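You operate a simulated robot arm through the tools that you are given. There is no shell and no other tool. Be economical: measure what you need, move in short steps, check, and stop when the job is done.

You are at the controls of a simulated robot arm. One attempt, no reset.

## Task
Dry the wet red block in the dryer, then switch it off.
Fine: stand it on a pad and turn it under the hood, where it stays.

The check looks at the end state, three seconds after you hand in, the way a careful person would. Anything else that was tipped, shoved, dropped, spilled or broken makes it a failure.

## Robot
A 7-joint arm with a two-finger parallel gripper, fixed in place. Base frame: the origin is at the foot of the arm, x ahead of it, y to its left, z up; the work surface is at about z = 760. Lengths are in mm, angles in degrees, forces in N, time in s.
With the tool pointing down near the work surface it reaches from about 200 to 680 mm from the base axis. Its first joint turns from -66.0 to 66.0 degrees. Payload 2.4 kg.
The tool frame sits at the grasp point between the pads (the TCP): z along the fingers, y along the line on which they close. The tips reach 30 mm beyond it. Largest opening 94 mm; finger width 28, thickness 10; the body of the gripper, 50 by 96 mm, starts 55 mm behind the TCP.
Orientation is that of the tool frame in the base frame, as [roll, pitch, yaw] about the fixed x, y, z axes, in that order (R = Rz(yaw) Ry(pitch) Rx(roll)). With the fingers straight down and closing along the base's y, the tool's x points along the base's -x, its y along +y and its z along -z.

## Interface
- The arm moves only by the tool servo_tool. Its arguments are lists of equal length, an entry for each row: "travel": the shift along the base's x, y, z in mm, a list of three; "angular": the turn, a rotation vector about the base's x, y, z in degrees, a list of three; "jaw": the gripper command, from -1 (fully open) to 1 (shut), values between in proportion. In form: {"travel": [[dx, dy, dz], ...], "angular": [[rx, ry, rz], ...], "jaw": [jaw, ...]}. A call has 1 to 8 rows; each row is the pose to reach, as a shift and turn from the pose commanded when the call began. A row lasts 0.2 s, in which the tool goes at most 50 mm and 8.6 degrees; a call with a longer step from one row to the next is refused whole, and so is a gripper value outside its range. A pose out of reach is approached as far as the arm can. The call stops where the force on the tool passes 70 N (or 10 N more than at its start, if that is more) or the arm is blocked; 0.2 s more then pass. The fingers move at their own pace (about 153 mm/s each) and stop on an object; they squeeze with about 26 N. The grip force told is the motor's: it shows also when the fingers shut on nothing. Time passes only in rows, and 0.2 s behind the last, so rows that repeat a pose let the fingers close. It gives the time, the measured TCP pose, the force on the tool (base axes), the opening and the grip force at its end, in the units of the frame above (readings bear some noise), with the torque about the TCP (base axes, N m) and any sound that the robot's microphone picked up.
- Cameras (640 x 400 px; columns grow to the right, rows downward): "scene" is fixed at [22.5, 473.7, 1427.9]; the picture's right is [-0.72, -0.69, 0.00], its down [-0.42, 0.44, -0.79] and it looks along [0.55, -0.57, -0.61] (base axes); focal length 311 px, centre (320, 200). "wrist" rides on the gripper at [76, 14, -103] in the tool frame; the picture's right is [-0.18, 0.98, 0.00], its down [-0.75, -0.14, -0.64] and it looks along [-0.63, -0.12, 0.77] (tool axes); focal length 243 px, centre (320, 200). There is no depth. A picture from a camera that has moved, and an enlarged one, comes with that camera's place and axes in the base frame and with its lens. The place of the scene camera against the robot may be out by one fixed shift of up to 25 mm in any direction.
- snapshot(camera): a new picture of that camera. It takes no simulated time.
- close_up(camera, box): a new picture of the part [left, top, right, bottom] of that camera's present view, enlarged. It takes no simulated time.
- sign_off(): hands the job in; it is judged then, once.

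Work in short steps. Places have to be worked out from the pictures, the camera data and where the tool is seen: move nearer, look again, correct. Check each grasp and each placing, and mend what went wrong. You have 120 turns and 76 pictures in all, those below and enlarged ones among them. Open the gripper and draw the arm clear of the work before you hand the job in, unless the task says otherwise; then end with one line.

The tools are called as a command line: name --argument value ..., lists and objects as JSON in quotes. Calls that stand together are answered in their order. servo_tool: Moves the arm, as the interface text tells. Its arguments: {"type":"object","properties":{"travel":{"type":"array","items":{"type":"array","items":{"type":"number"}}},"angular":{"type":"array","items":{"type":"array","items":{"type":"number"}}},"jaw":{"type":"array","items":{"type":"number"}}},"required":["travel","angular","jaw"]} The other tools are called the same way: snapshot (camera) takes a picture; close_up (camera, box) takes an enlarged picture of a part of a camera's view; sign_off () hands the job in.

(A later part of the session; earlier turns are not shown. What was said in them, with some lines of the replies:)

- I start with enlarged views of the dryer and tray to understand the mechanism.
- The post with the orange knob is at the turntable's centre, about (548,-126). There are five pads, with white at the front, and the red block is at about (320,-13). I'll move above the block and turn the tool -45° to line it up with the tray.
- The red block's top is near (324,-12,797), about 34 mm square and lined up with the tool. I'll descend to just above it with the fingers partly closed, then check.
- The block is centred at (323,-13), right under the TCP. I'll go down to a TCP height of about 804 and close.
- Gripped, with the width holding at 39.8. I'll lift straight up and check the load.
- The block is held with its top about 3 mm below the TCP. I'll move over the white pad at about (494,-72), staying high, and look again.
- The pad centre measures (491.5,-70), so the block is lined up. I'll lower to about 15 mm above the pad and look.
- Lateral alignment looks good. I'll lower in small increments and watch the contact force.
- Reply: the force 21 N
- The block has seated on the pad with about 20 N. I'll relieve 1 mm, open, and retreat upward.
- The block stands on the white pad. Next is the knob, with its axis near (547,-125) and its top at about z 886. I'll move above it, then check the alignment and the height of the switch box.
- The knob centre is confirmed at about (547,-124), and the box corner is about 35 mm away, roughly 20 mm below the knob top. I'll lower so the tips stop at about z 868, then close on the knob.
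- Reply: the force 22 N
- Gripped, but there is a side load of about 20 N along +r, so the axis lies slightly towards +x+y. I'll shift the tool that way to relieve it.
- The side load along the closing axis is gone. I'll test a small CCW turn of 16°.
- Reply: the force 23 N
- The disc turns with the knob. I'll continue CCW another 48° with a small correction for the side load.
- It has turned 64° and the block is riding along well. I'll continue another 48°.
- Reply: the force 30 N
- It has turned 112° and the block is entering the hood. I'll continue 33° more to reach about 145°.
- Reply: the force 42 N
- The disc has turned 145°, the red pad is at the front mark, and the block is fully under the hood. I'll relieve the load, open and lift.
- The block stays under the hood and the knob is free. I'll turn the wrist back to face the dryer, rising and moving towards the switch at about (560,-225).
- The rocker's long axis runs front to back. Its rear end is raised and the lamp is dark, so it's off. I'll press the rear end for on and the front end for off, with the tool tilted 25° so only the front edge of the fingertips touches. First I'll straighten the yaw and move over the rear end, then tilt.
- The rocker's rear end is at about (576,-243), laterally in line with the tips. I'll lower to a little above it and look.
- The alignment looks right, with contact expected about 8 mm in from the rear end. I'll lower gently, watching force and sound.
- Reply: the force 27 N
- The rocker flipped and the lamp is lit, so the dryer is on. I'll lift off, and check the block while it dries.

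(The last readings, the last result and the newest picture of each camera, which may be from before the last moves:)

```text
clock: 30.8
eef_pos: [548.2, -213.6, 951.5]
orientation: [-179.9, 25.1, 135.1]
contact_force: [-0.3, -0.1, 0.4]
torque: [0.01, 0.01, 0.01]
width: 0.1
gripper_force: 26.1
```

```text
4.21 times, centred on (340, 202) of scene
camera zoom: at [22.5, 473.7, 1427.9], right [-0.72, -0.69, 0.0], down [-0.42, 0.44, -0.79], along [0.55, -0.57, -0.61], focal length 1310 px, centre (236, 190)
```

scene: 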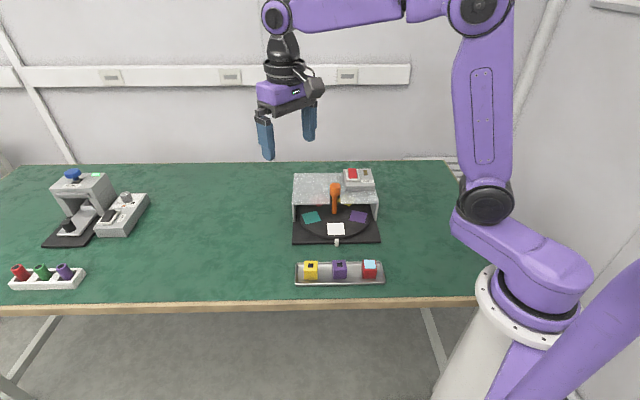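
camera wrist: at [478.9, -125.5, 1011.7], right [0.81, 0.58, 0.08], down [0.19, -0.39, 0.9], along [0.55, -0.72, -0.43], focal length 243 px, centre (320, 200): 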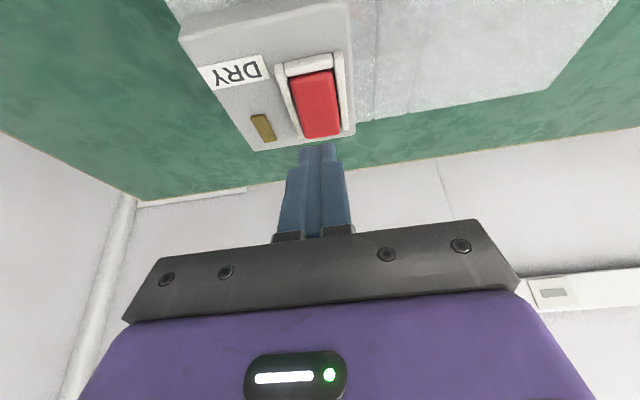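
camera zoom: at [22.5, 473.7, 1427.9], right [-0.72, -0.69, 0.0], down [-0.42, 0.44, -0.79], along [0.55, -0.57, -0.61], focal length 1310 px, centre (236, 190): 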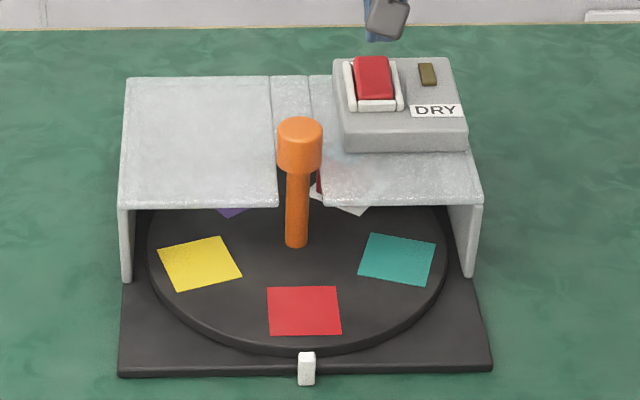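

The lamp is dark and the rocker's rear end seems raised again. I'll look closely at both the switch and the block.

close_up --camera "scene" --box '[335, 160, 385, 195]'

close_up --camera "scene" --box '[325, 180, 375, 215]'

close_up --camera "wrist" --box '[200, 0, 420, 160]'

```text
11.43 times, centred on (360, 178) of scene
camera zoom: at [22.5, 473.7, 1427.9], right [-0.72, -0.69, 0.0], down [-0.42, 0.44, -0.79], along [0.55, -0.57, -0.61], focal length 3555 px, centre (-137, 457)
```

zoom: 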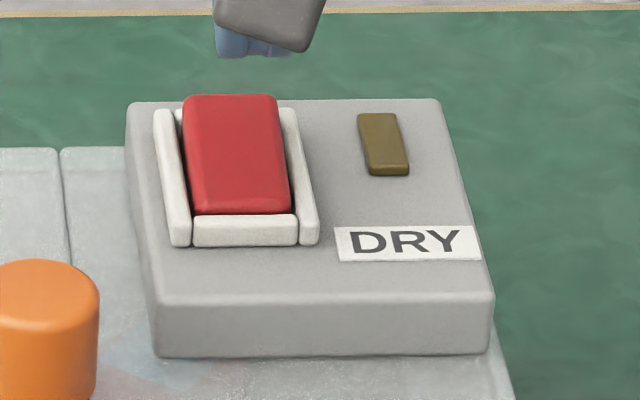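

```text
11.43 times, centred on (350, 198) of scene
camera zoom: at [22.5, 473.7, 1427.9], right [-0.72, -0.69, 0.0], down [-0.42, 0.44, -0.79], along [0.55, -0.57, -0.61], focal length 3555 px, centre (-23, 229)
```

zoom: 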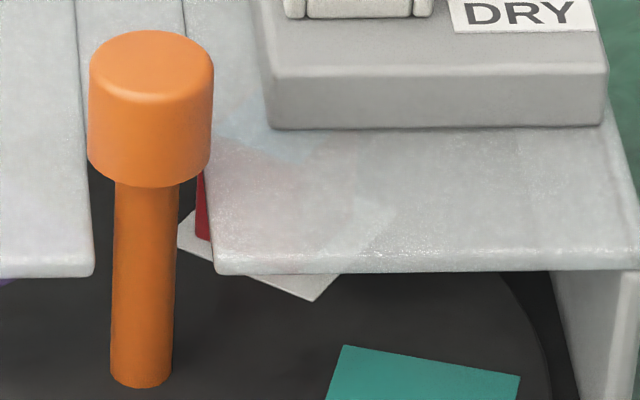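

```text
2.50 times, centred on (310, 80) of wrist
camera zoom: at [478.9, -125.5, 1011.7], right [0.81, 0.58, 0.08], down [0.19, -0.39, 0.9], along [0.55, -0.72, -0.43], focal length 606 px, centre (345, 500)
```

zoom: 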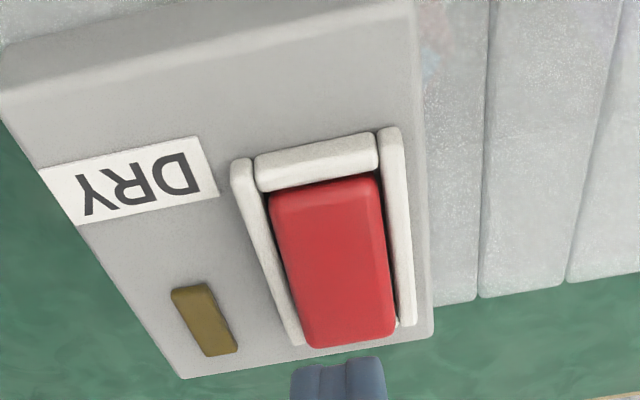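

The blue wet top still shows through the translucent hood, so the rocker sprang back before latching. I'll press again slightly nearer the pivot and deeper.

servo_tool --travel '[[20, -21, 0], [20, -21, -22], [20, -21, -30], [20, -21, -36], [20, -21, -40], [20, -21, -43], [20, -21, -43]]' --angular '[[0, 0, 0], [0, 0, 0], [0, 0, 0], [0, 0, 0], [0, 0, 0], [0, 0, 0], [0, 0, 0]]' --jaw '[1, 1, 1, 1, 1, 1, 1]'

close_up --camera "wrist" --box '[200, 0, 420, 160]'

```text
clock: 32.4
eef_pos: [571.4, -237.0, 916.3]
orientation: [179.8, 26.1, 135.0]
contact_force: [-8.3, 2.9, 57.7]
torque: [0.05, 0.25, 0.01]
width: 0.0
gripper_force: 25.9
```

```text
2.50 times, centred on (310, 80) of wrist
camera zoom: at [500.2, -148.6, 974.5], right [0.81, 0.58, 0.09], down [0.18, -0.38, 0.91], along [0.56, -0.72, -0.41], focal length 606 px, centre (345, 500)
```

zoom: 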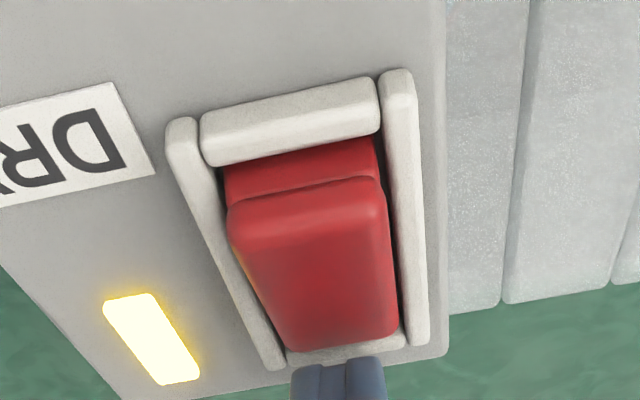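

Pressed fully with the lamp lit. I'll ease up 6 mm to see whether it latches.

servo_tool --travel '[[0, 0, 3], [0, 0, 9], [0, 0, 16], [0, 0, 16]]' --angular '[[0, 0, 0], [0, 0, 0], [0, 0, 0], [0, 0, 0]]' --jaw '[1, 1, 1, 1]'

close_up --camera "wrist" --box '[200, 0, 420, 160]'

```text
clock: 33.4
eef_pos: [566.0, -233.8, 921.7]
orientation: [-179.8, 24.8, 135.3]
contact_force: [0.4, 0.6, -0.2]
torque: [0.03, -0.01, -0.04]
width: 0.0
gripper_force: 26.0
```

```text
2.50 times, centred on (310, 80) of wrist
camera zoom: at [497.5, -146.3, 983.9], right [0.81, 0.58, 0.07], down [0.2, -0.39, 0.9], along [0.55, -0.72, -0.43], focal length 606 px, centre (345, 500)
```

zoom: 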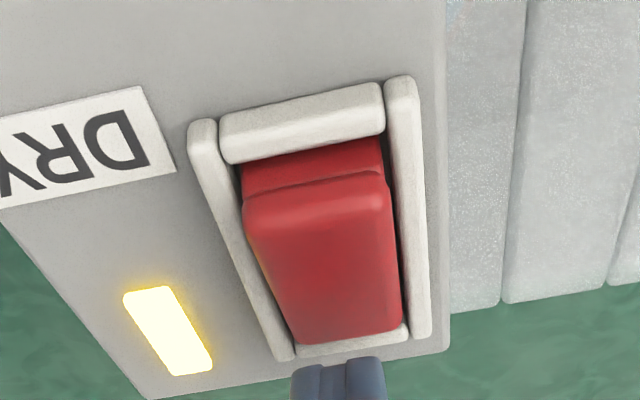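

It's latched on with no contact. I'll rise clear and wait while watching the block's blue top through the hood.

servo_tool --travel '[[0, 0, 15], [0, 0, 30], [0, 0, 30], [0, 0, 30], [0, 0, 30], [0, 0, 30], [0, 0, 30], [0, 0, 30]]' --angular '[[0, 0, 0], [0, 0, 0], [0, 0, 0], [0, 0, 0], [0, 0, 0], [0, 0, 0], [0, 0, 0], [0, 0, 0]]' --jaw '[1, 1, 1, 1, 1, 1, 1, 1]'

close_up --camera "scene" --box '[325, 160, 395, 215]'

```text
clock: 35.2
eef_pos: [567.8, -234.1, 955.4]
orientation: [-179.9, 24.9, 135.3]
contact_force: [-0.2, 0.2, 0.3]
torque: [0.0, -0.03, 0.02]
width: 0.0
gripper_force: 26.4
```

```text
7.27 times, centred on (360, 188) of scene
camera zoom: at [22.5, 473.7, 1427.9], right [-0.72, -0.69, 0.0], down [-0.42, 0.44, -0.79], along [0.55, -0.57, -0.61], focal length 2262 px, centre (29, 291)
```

zoom: 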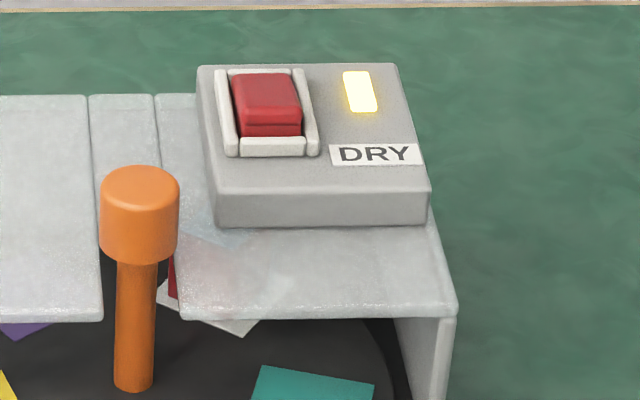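

The dryer is on and the blue is still faint. I'll wait more, hovering over the front end of the rocker.

servo_tool --travel '[[-10, 10, 0], [-20, 19.5, 0], [-20, 19.5, 0], [-20, 19.5, 0], [-20, 19.5, 0], [-20, 19.5, 0], [-20, 19.5, 0], [-20, 19.5, 0]]' --angular '[[0, 0, 0], [0, 0, 0], [0, 0, 0], [0, 0, 0], [0, 0, 0], [0, 0, 0], [0, 0, 0], [0, 0, 0]]' --jaw '[1, 1, 1, 1, 1, 1, 1, 1]'

servo_tool --travel '[[0, 0, 0], [0, 0, 0], [0, 0, 0], [0, 0, 0], [0, 0, 0], [0, 0, 0], [0, 0, 0], [0, 0, 0]]' --angular '[[0, 0, 0], [0, 0, 0], [0, 0, 0], [0, 0, 0], [0, 0, 0], [0, 0, 0], [0, 0, 0], [0, 0, 0]]' --jaw '[1, 1, 1, 1, 1, 1, 1, 1]'

close_up --camera "scene" --box '[325, 160, 395, 215]'

snapshot --camera "wrist"

```text
clock: 37.0
eef_pos: [547.4, -214.6, 955.0]
orientation: [-180.0, 24.9, 135.1]
contact_force: [-0.4, 0.9, -1.0]
torque: [0.0, 0.0, 0.03]
width: 0.1
gripper_force: 25.5
```

```text
clock: 38.8
eef_pos: [548.5, -214.5, 954.1]
orientation: [-179.8, 25.0, 135.2]
contact_force: [0.1, 0.5, 0.6]
torque: [0.02, -0.01, -0.02]
width: 0.0
gripper_force: 26.2
```

```text
7.27 times, centred on (360, 188) of scene
camera zoom: at [22.5, 473.7, 1427.9], right [-0.72, -0.69, 0.0], down [-0.42, 0.44, -0.79], along [0.55, -0.57, -0.61], focal length 2262 px, centre (29, 291)
```

zoom: 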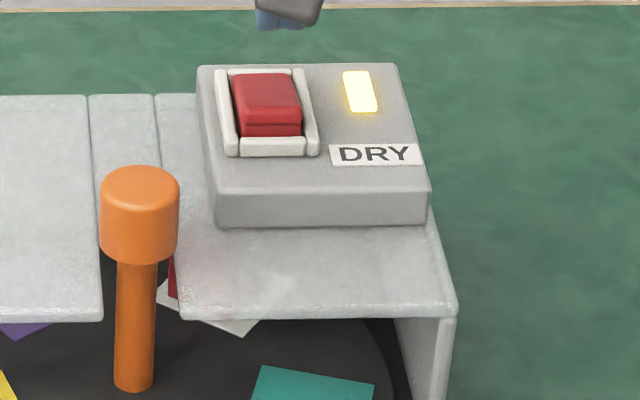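

```text
28 pictures are left
camera wrist: at [478.5, -126.3, 1014.7], right [0.81, 0.58, 0.08], down [0.19, -0.39, 0.9], along [0.55, -0.72, -0.43], focal length 243 px, centre (320, 200)
```

wrist: 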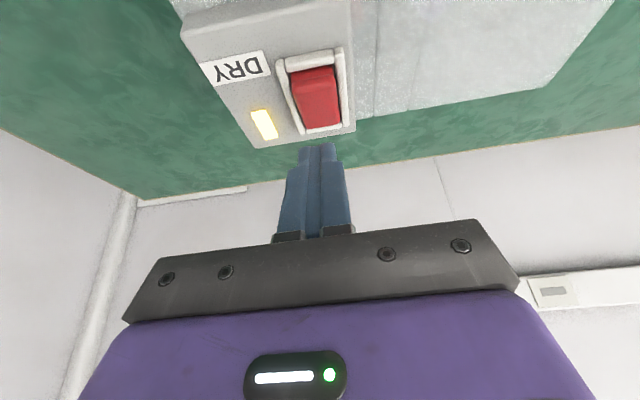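

The blue spot has disappeared, so the block looks dry. I'll wait one more beat for margin and compare enlarged.

servo_tool --travel '[[0, 0, 0], [0, 0, 0], [0, 0, 0], [0, 0, 0], [0, 0, 0], [0, 0, 0], [0, 0, 0], [0, 0, 0]]' --angular '[[0, 0, 0], [0, 0, 0], [0, 0, 0], [0, 0, 0], [0, 0, 0], [0, 0, 0], [0, 0, 0], [0, 0, 0]]' --jaw '[1, 1, 1, 1, 1, 1, 1, 1]'

close_up --camera "scene" --box '[325, 180, 375, 215]'

```text
clock: 40.6
eef_pos: [548.6, -215.0, 953.7]
orientation: [-179.9, 25.1, 135.2]
contact_force: [-0.3, -0.1, 0.4]
torque: [-0.01, 0.02, 0.01]
width: 0.0
gripper_force: 26.0
```

```text
11.43 times, centred on (350, 198) of scene
camera zoom: at [22.5, 473.7, 1427.9], right [-0.72, -0.69, 0.0], down [-0.42, 0.44, -0.79], along [0.55, -0.57, -0.61], focal length 3555 px, centre (-23, 229)
```

zoom: 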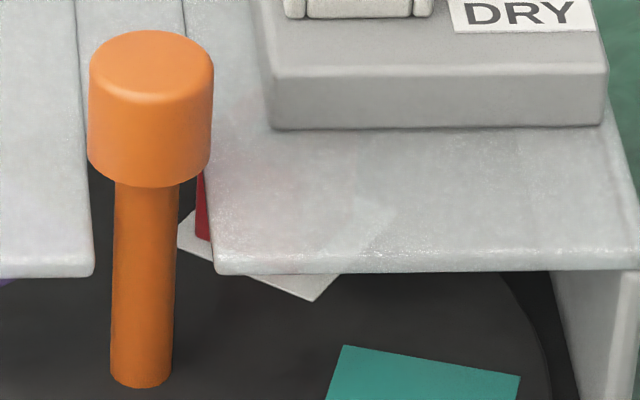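

The blue top is clearly gone, so the block is dry. I'll press the front end of the rocker to switch off.

servo_tool --travel '[[0, 0, -18], [0, 0, -28], [0, 0, -34], [0, 0, -38], [0, 0, -42], [0, 0, -46], [0, 0, -46]]' --angular '[[0, 0, 0], [0, 0, 0], [0, 0, 0], [0, 0, 0], [0, 0, 0], [0, 0, 0], [0, 0, 0]]' --jaw '[1, 1, 1, 1, 1, 1, 1]'

close_up --camera "wrist" --box '[200, 0, 420, 160]'

close_up --camera "scene" --box '[325, 145, 395, 200]'

```text
clock: 41.8
eef_pos: [548.3, -216.4, 919.7]
orientation: [-179.8, 25.5, 135.3]
contact_force: [-13.2, 7.2, 20.1]
torque: [0.23, 0.42, 0.01]
width: 0.0
gripper_force: 25.9
stopped in row 5: the force on the tool passed its limit at 81 N (the readings are from after the stop); the commanded pose is now the measured one
```

```text
2.50 times, centred on (310, 80) of wrist
camera zoom: at [479.0, -127.1, 978.6], right [0.81, 0.58, 0.08], down [0.19, -0.38, 0.9], along [0.55, -0.72, -0.42], focal length 606 px, centre (345, 500)
```

zoom: 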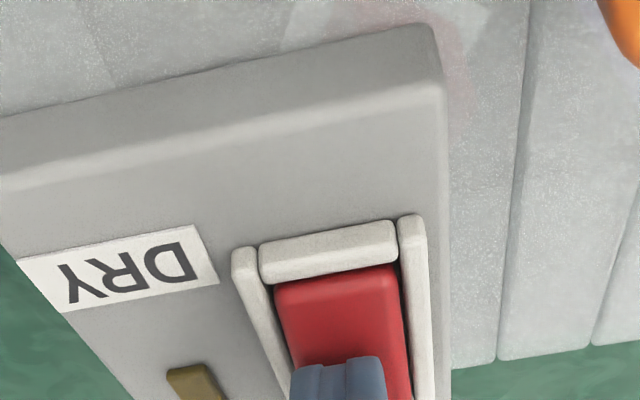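

```text
7.27 times, centred on (360, 172) of scene
camera zoom: at [21.8, 474.0, 1427.8], right [-0.72, -0.69, 0.0], down [-0.42, 0.44, -0.79], along [0.55, -0.57, -0.61], focal length 2262 px, centre (29, 400)
```

zoom: 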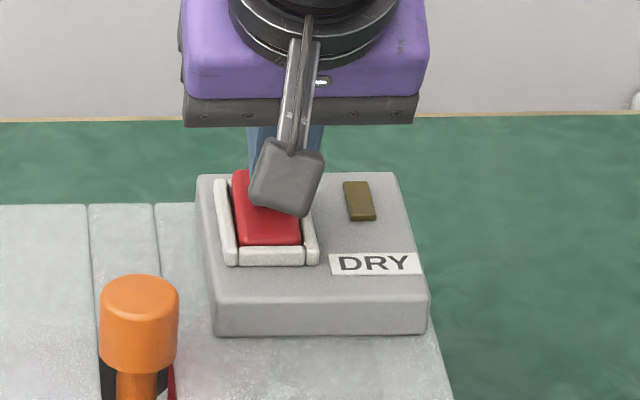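

Lamp is off and the front end is down. I'll lift straight up and verify it stays off.

servo_tool --travel '[[0, 0, 5], [0, 0, 20], [0, 0, 60], [0, 0, 100], [0, 0, 100]]' --angular '[[0, 0, 0], [0, 0, 0], [0, 0, 0], [0, 0, 0], [0, 0, 0]]' --jaw '[1, 1, 1, 1, 1]'

close_up --camera "scene" --box '[280, 145, 410, 250]'

```text
clock: 43.0
eef_pos: [549.9, -217.2, 1017.3]
orientation: [-179.9, 25.5, 135.2]
contact_force: [0.8, 0.0, 0.0]
torque: [0.01, 0.0, 0.0]
width: 0.0
gripper_force: 25.9
```

```text
3.81 times, centred on (345, 198) of scene
camera zoom: at [22.5, 473.7, 1427.9], right [-0.72, -0.69, 0.0], down [-0.42, 0.44, -0.79], along [0.55, -0.57, -0.61], focal length 1185 px, centre (225, 210)
```

zoom: 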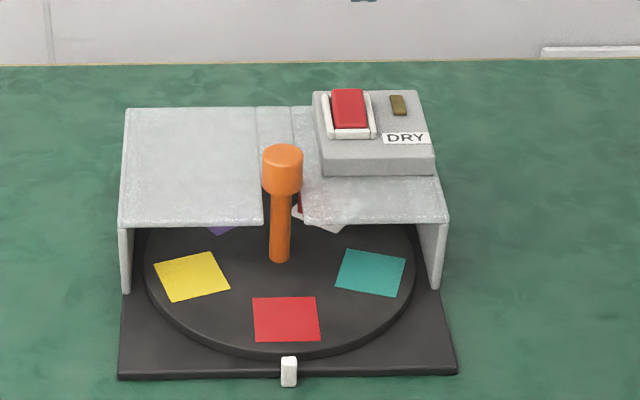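

The switch stays off and the block is under the hood. I'll untilt, open the gripper, draw back clear and take a last look.

servo_tool --travel '[[-10, 10, 30], [-30, 35, 60], [-50, 60, 90], [-70, 90, 110], [-90, 120, 120], [-90, 120, 120]]' --angular '[[5, 5, 0], [10, 10, 0], [15, 15, 0], [17.7, 17.7, 0], [17.7, 17.7, 0], [17.7, 17.7, 0]]' --jaw '[1, 1, 0, -1, -1, -1]'

snapshot --camera "scene"

snapshot --camera "wrist"

```text
clock: 44.4
eef_pos: [460.9, -97.7, 1136.3]
orientation: [179.9, 0.5, 135.2]
contact_force: [0.9, 0.5, 1.7]
torque: [-0.04, 0.01, 0.0]
width: 94.1
gripper_force: 0.0
```

```text
23 pictures are left
```

scene: 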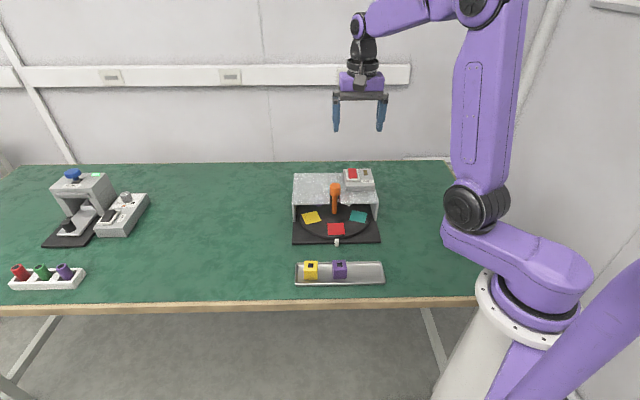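

```text
22 pictures are left
camera wrist: at [416.8, -33.6, 1238.8], right [0.82, 0.57, 0.0], down [0.43, -0.63, 0.65], along [0.37, -0.53, -0.76], focal length 243 px, centre (320, 200)
```

wrist: 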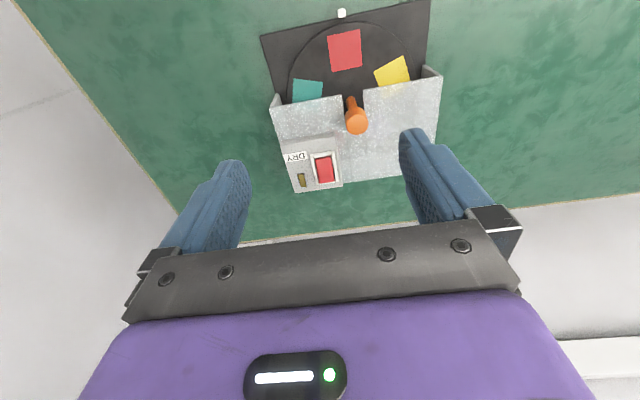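

Everything is in place: lamp off, arm clear, gripper open, other items untouched. I'm handing in.

sign_off

```text
The job is handed in.
```

The red block was dried and stays under the hood on the white pad; the dryer is switched off, the gripper is open and the arm is clear.
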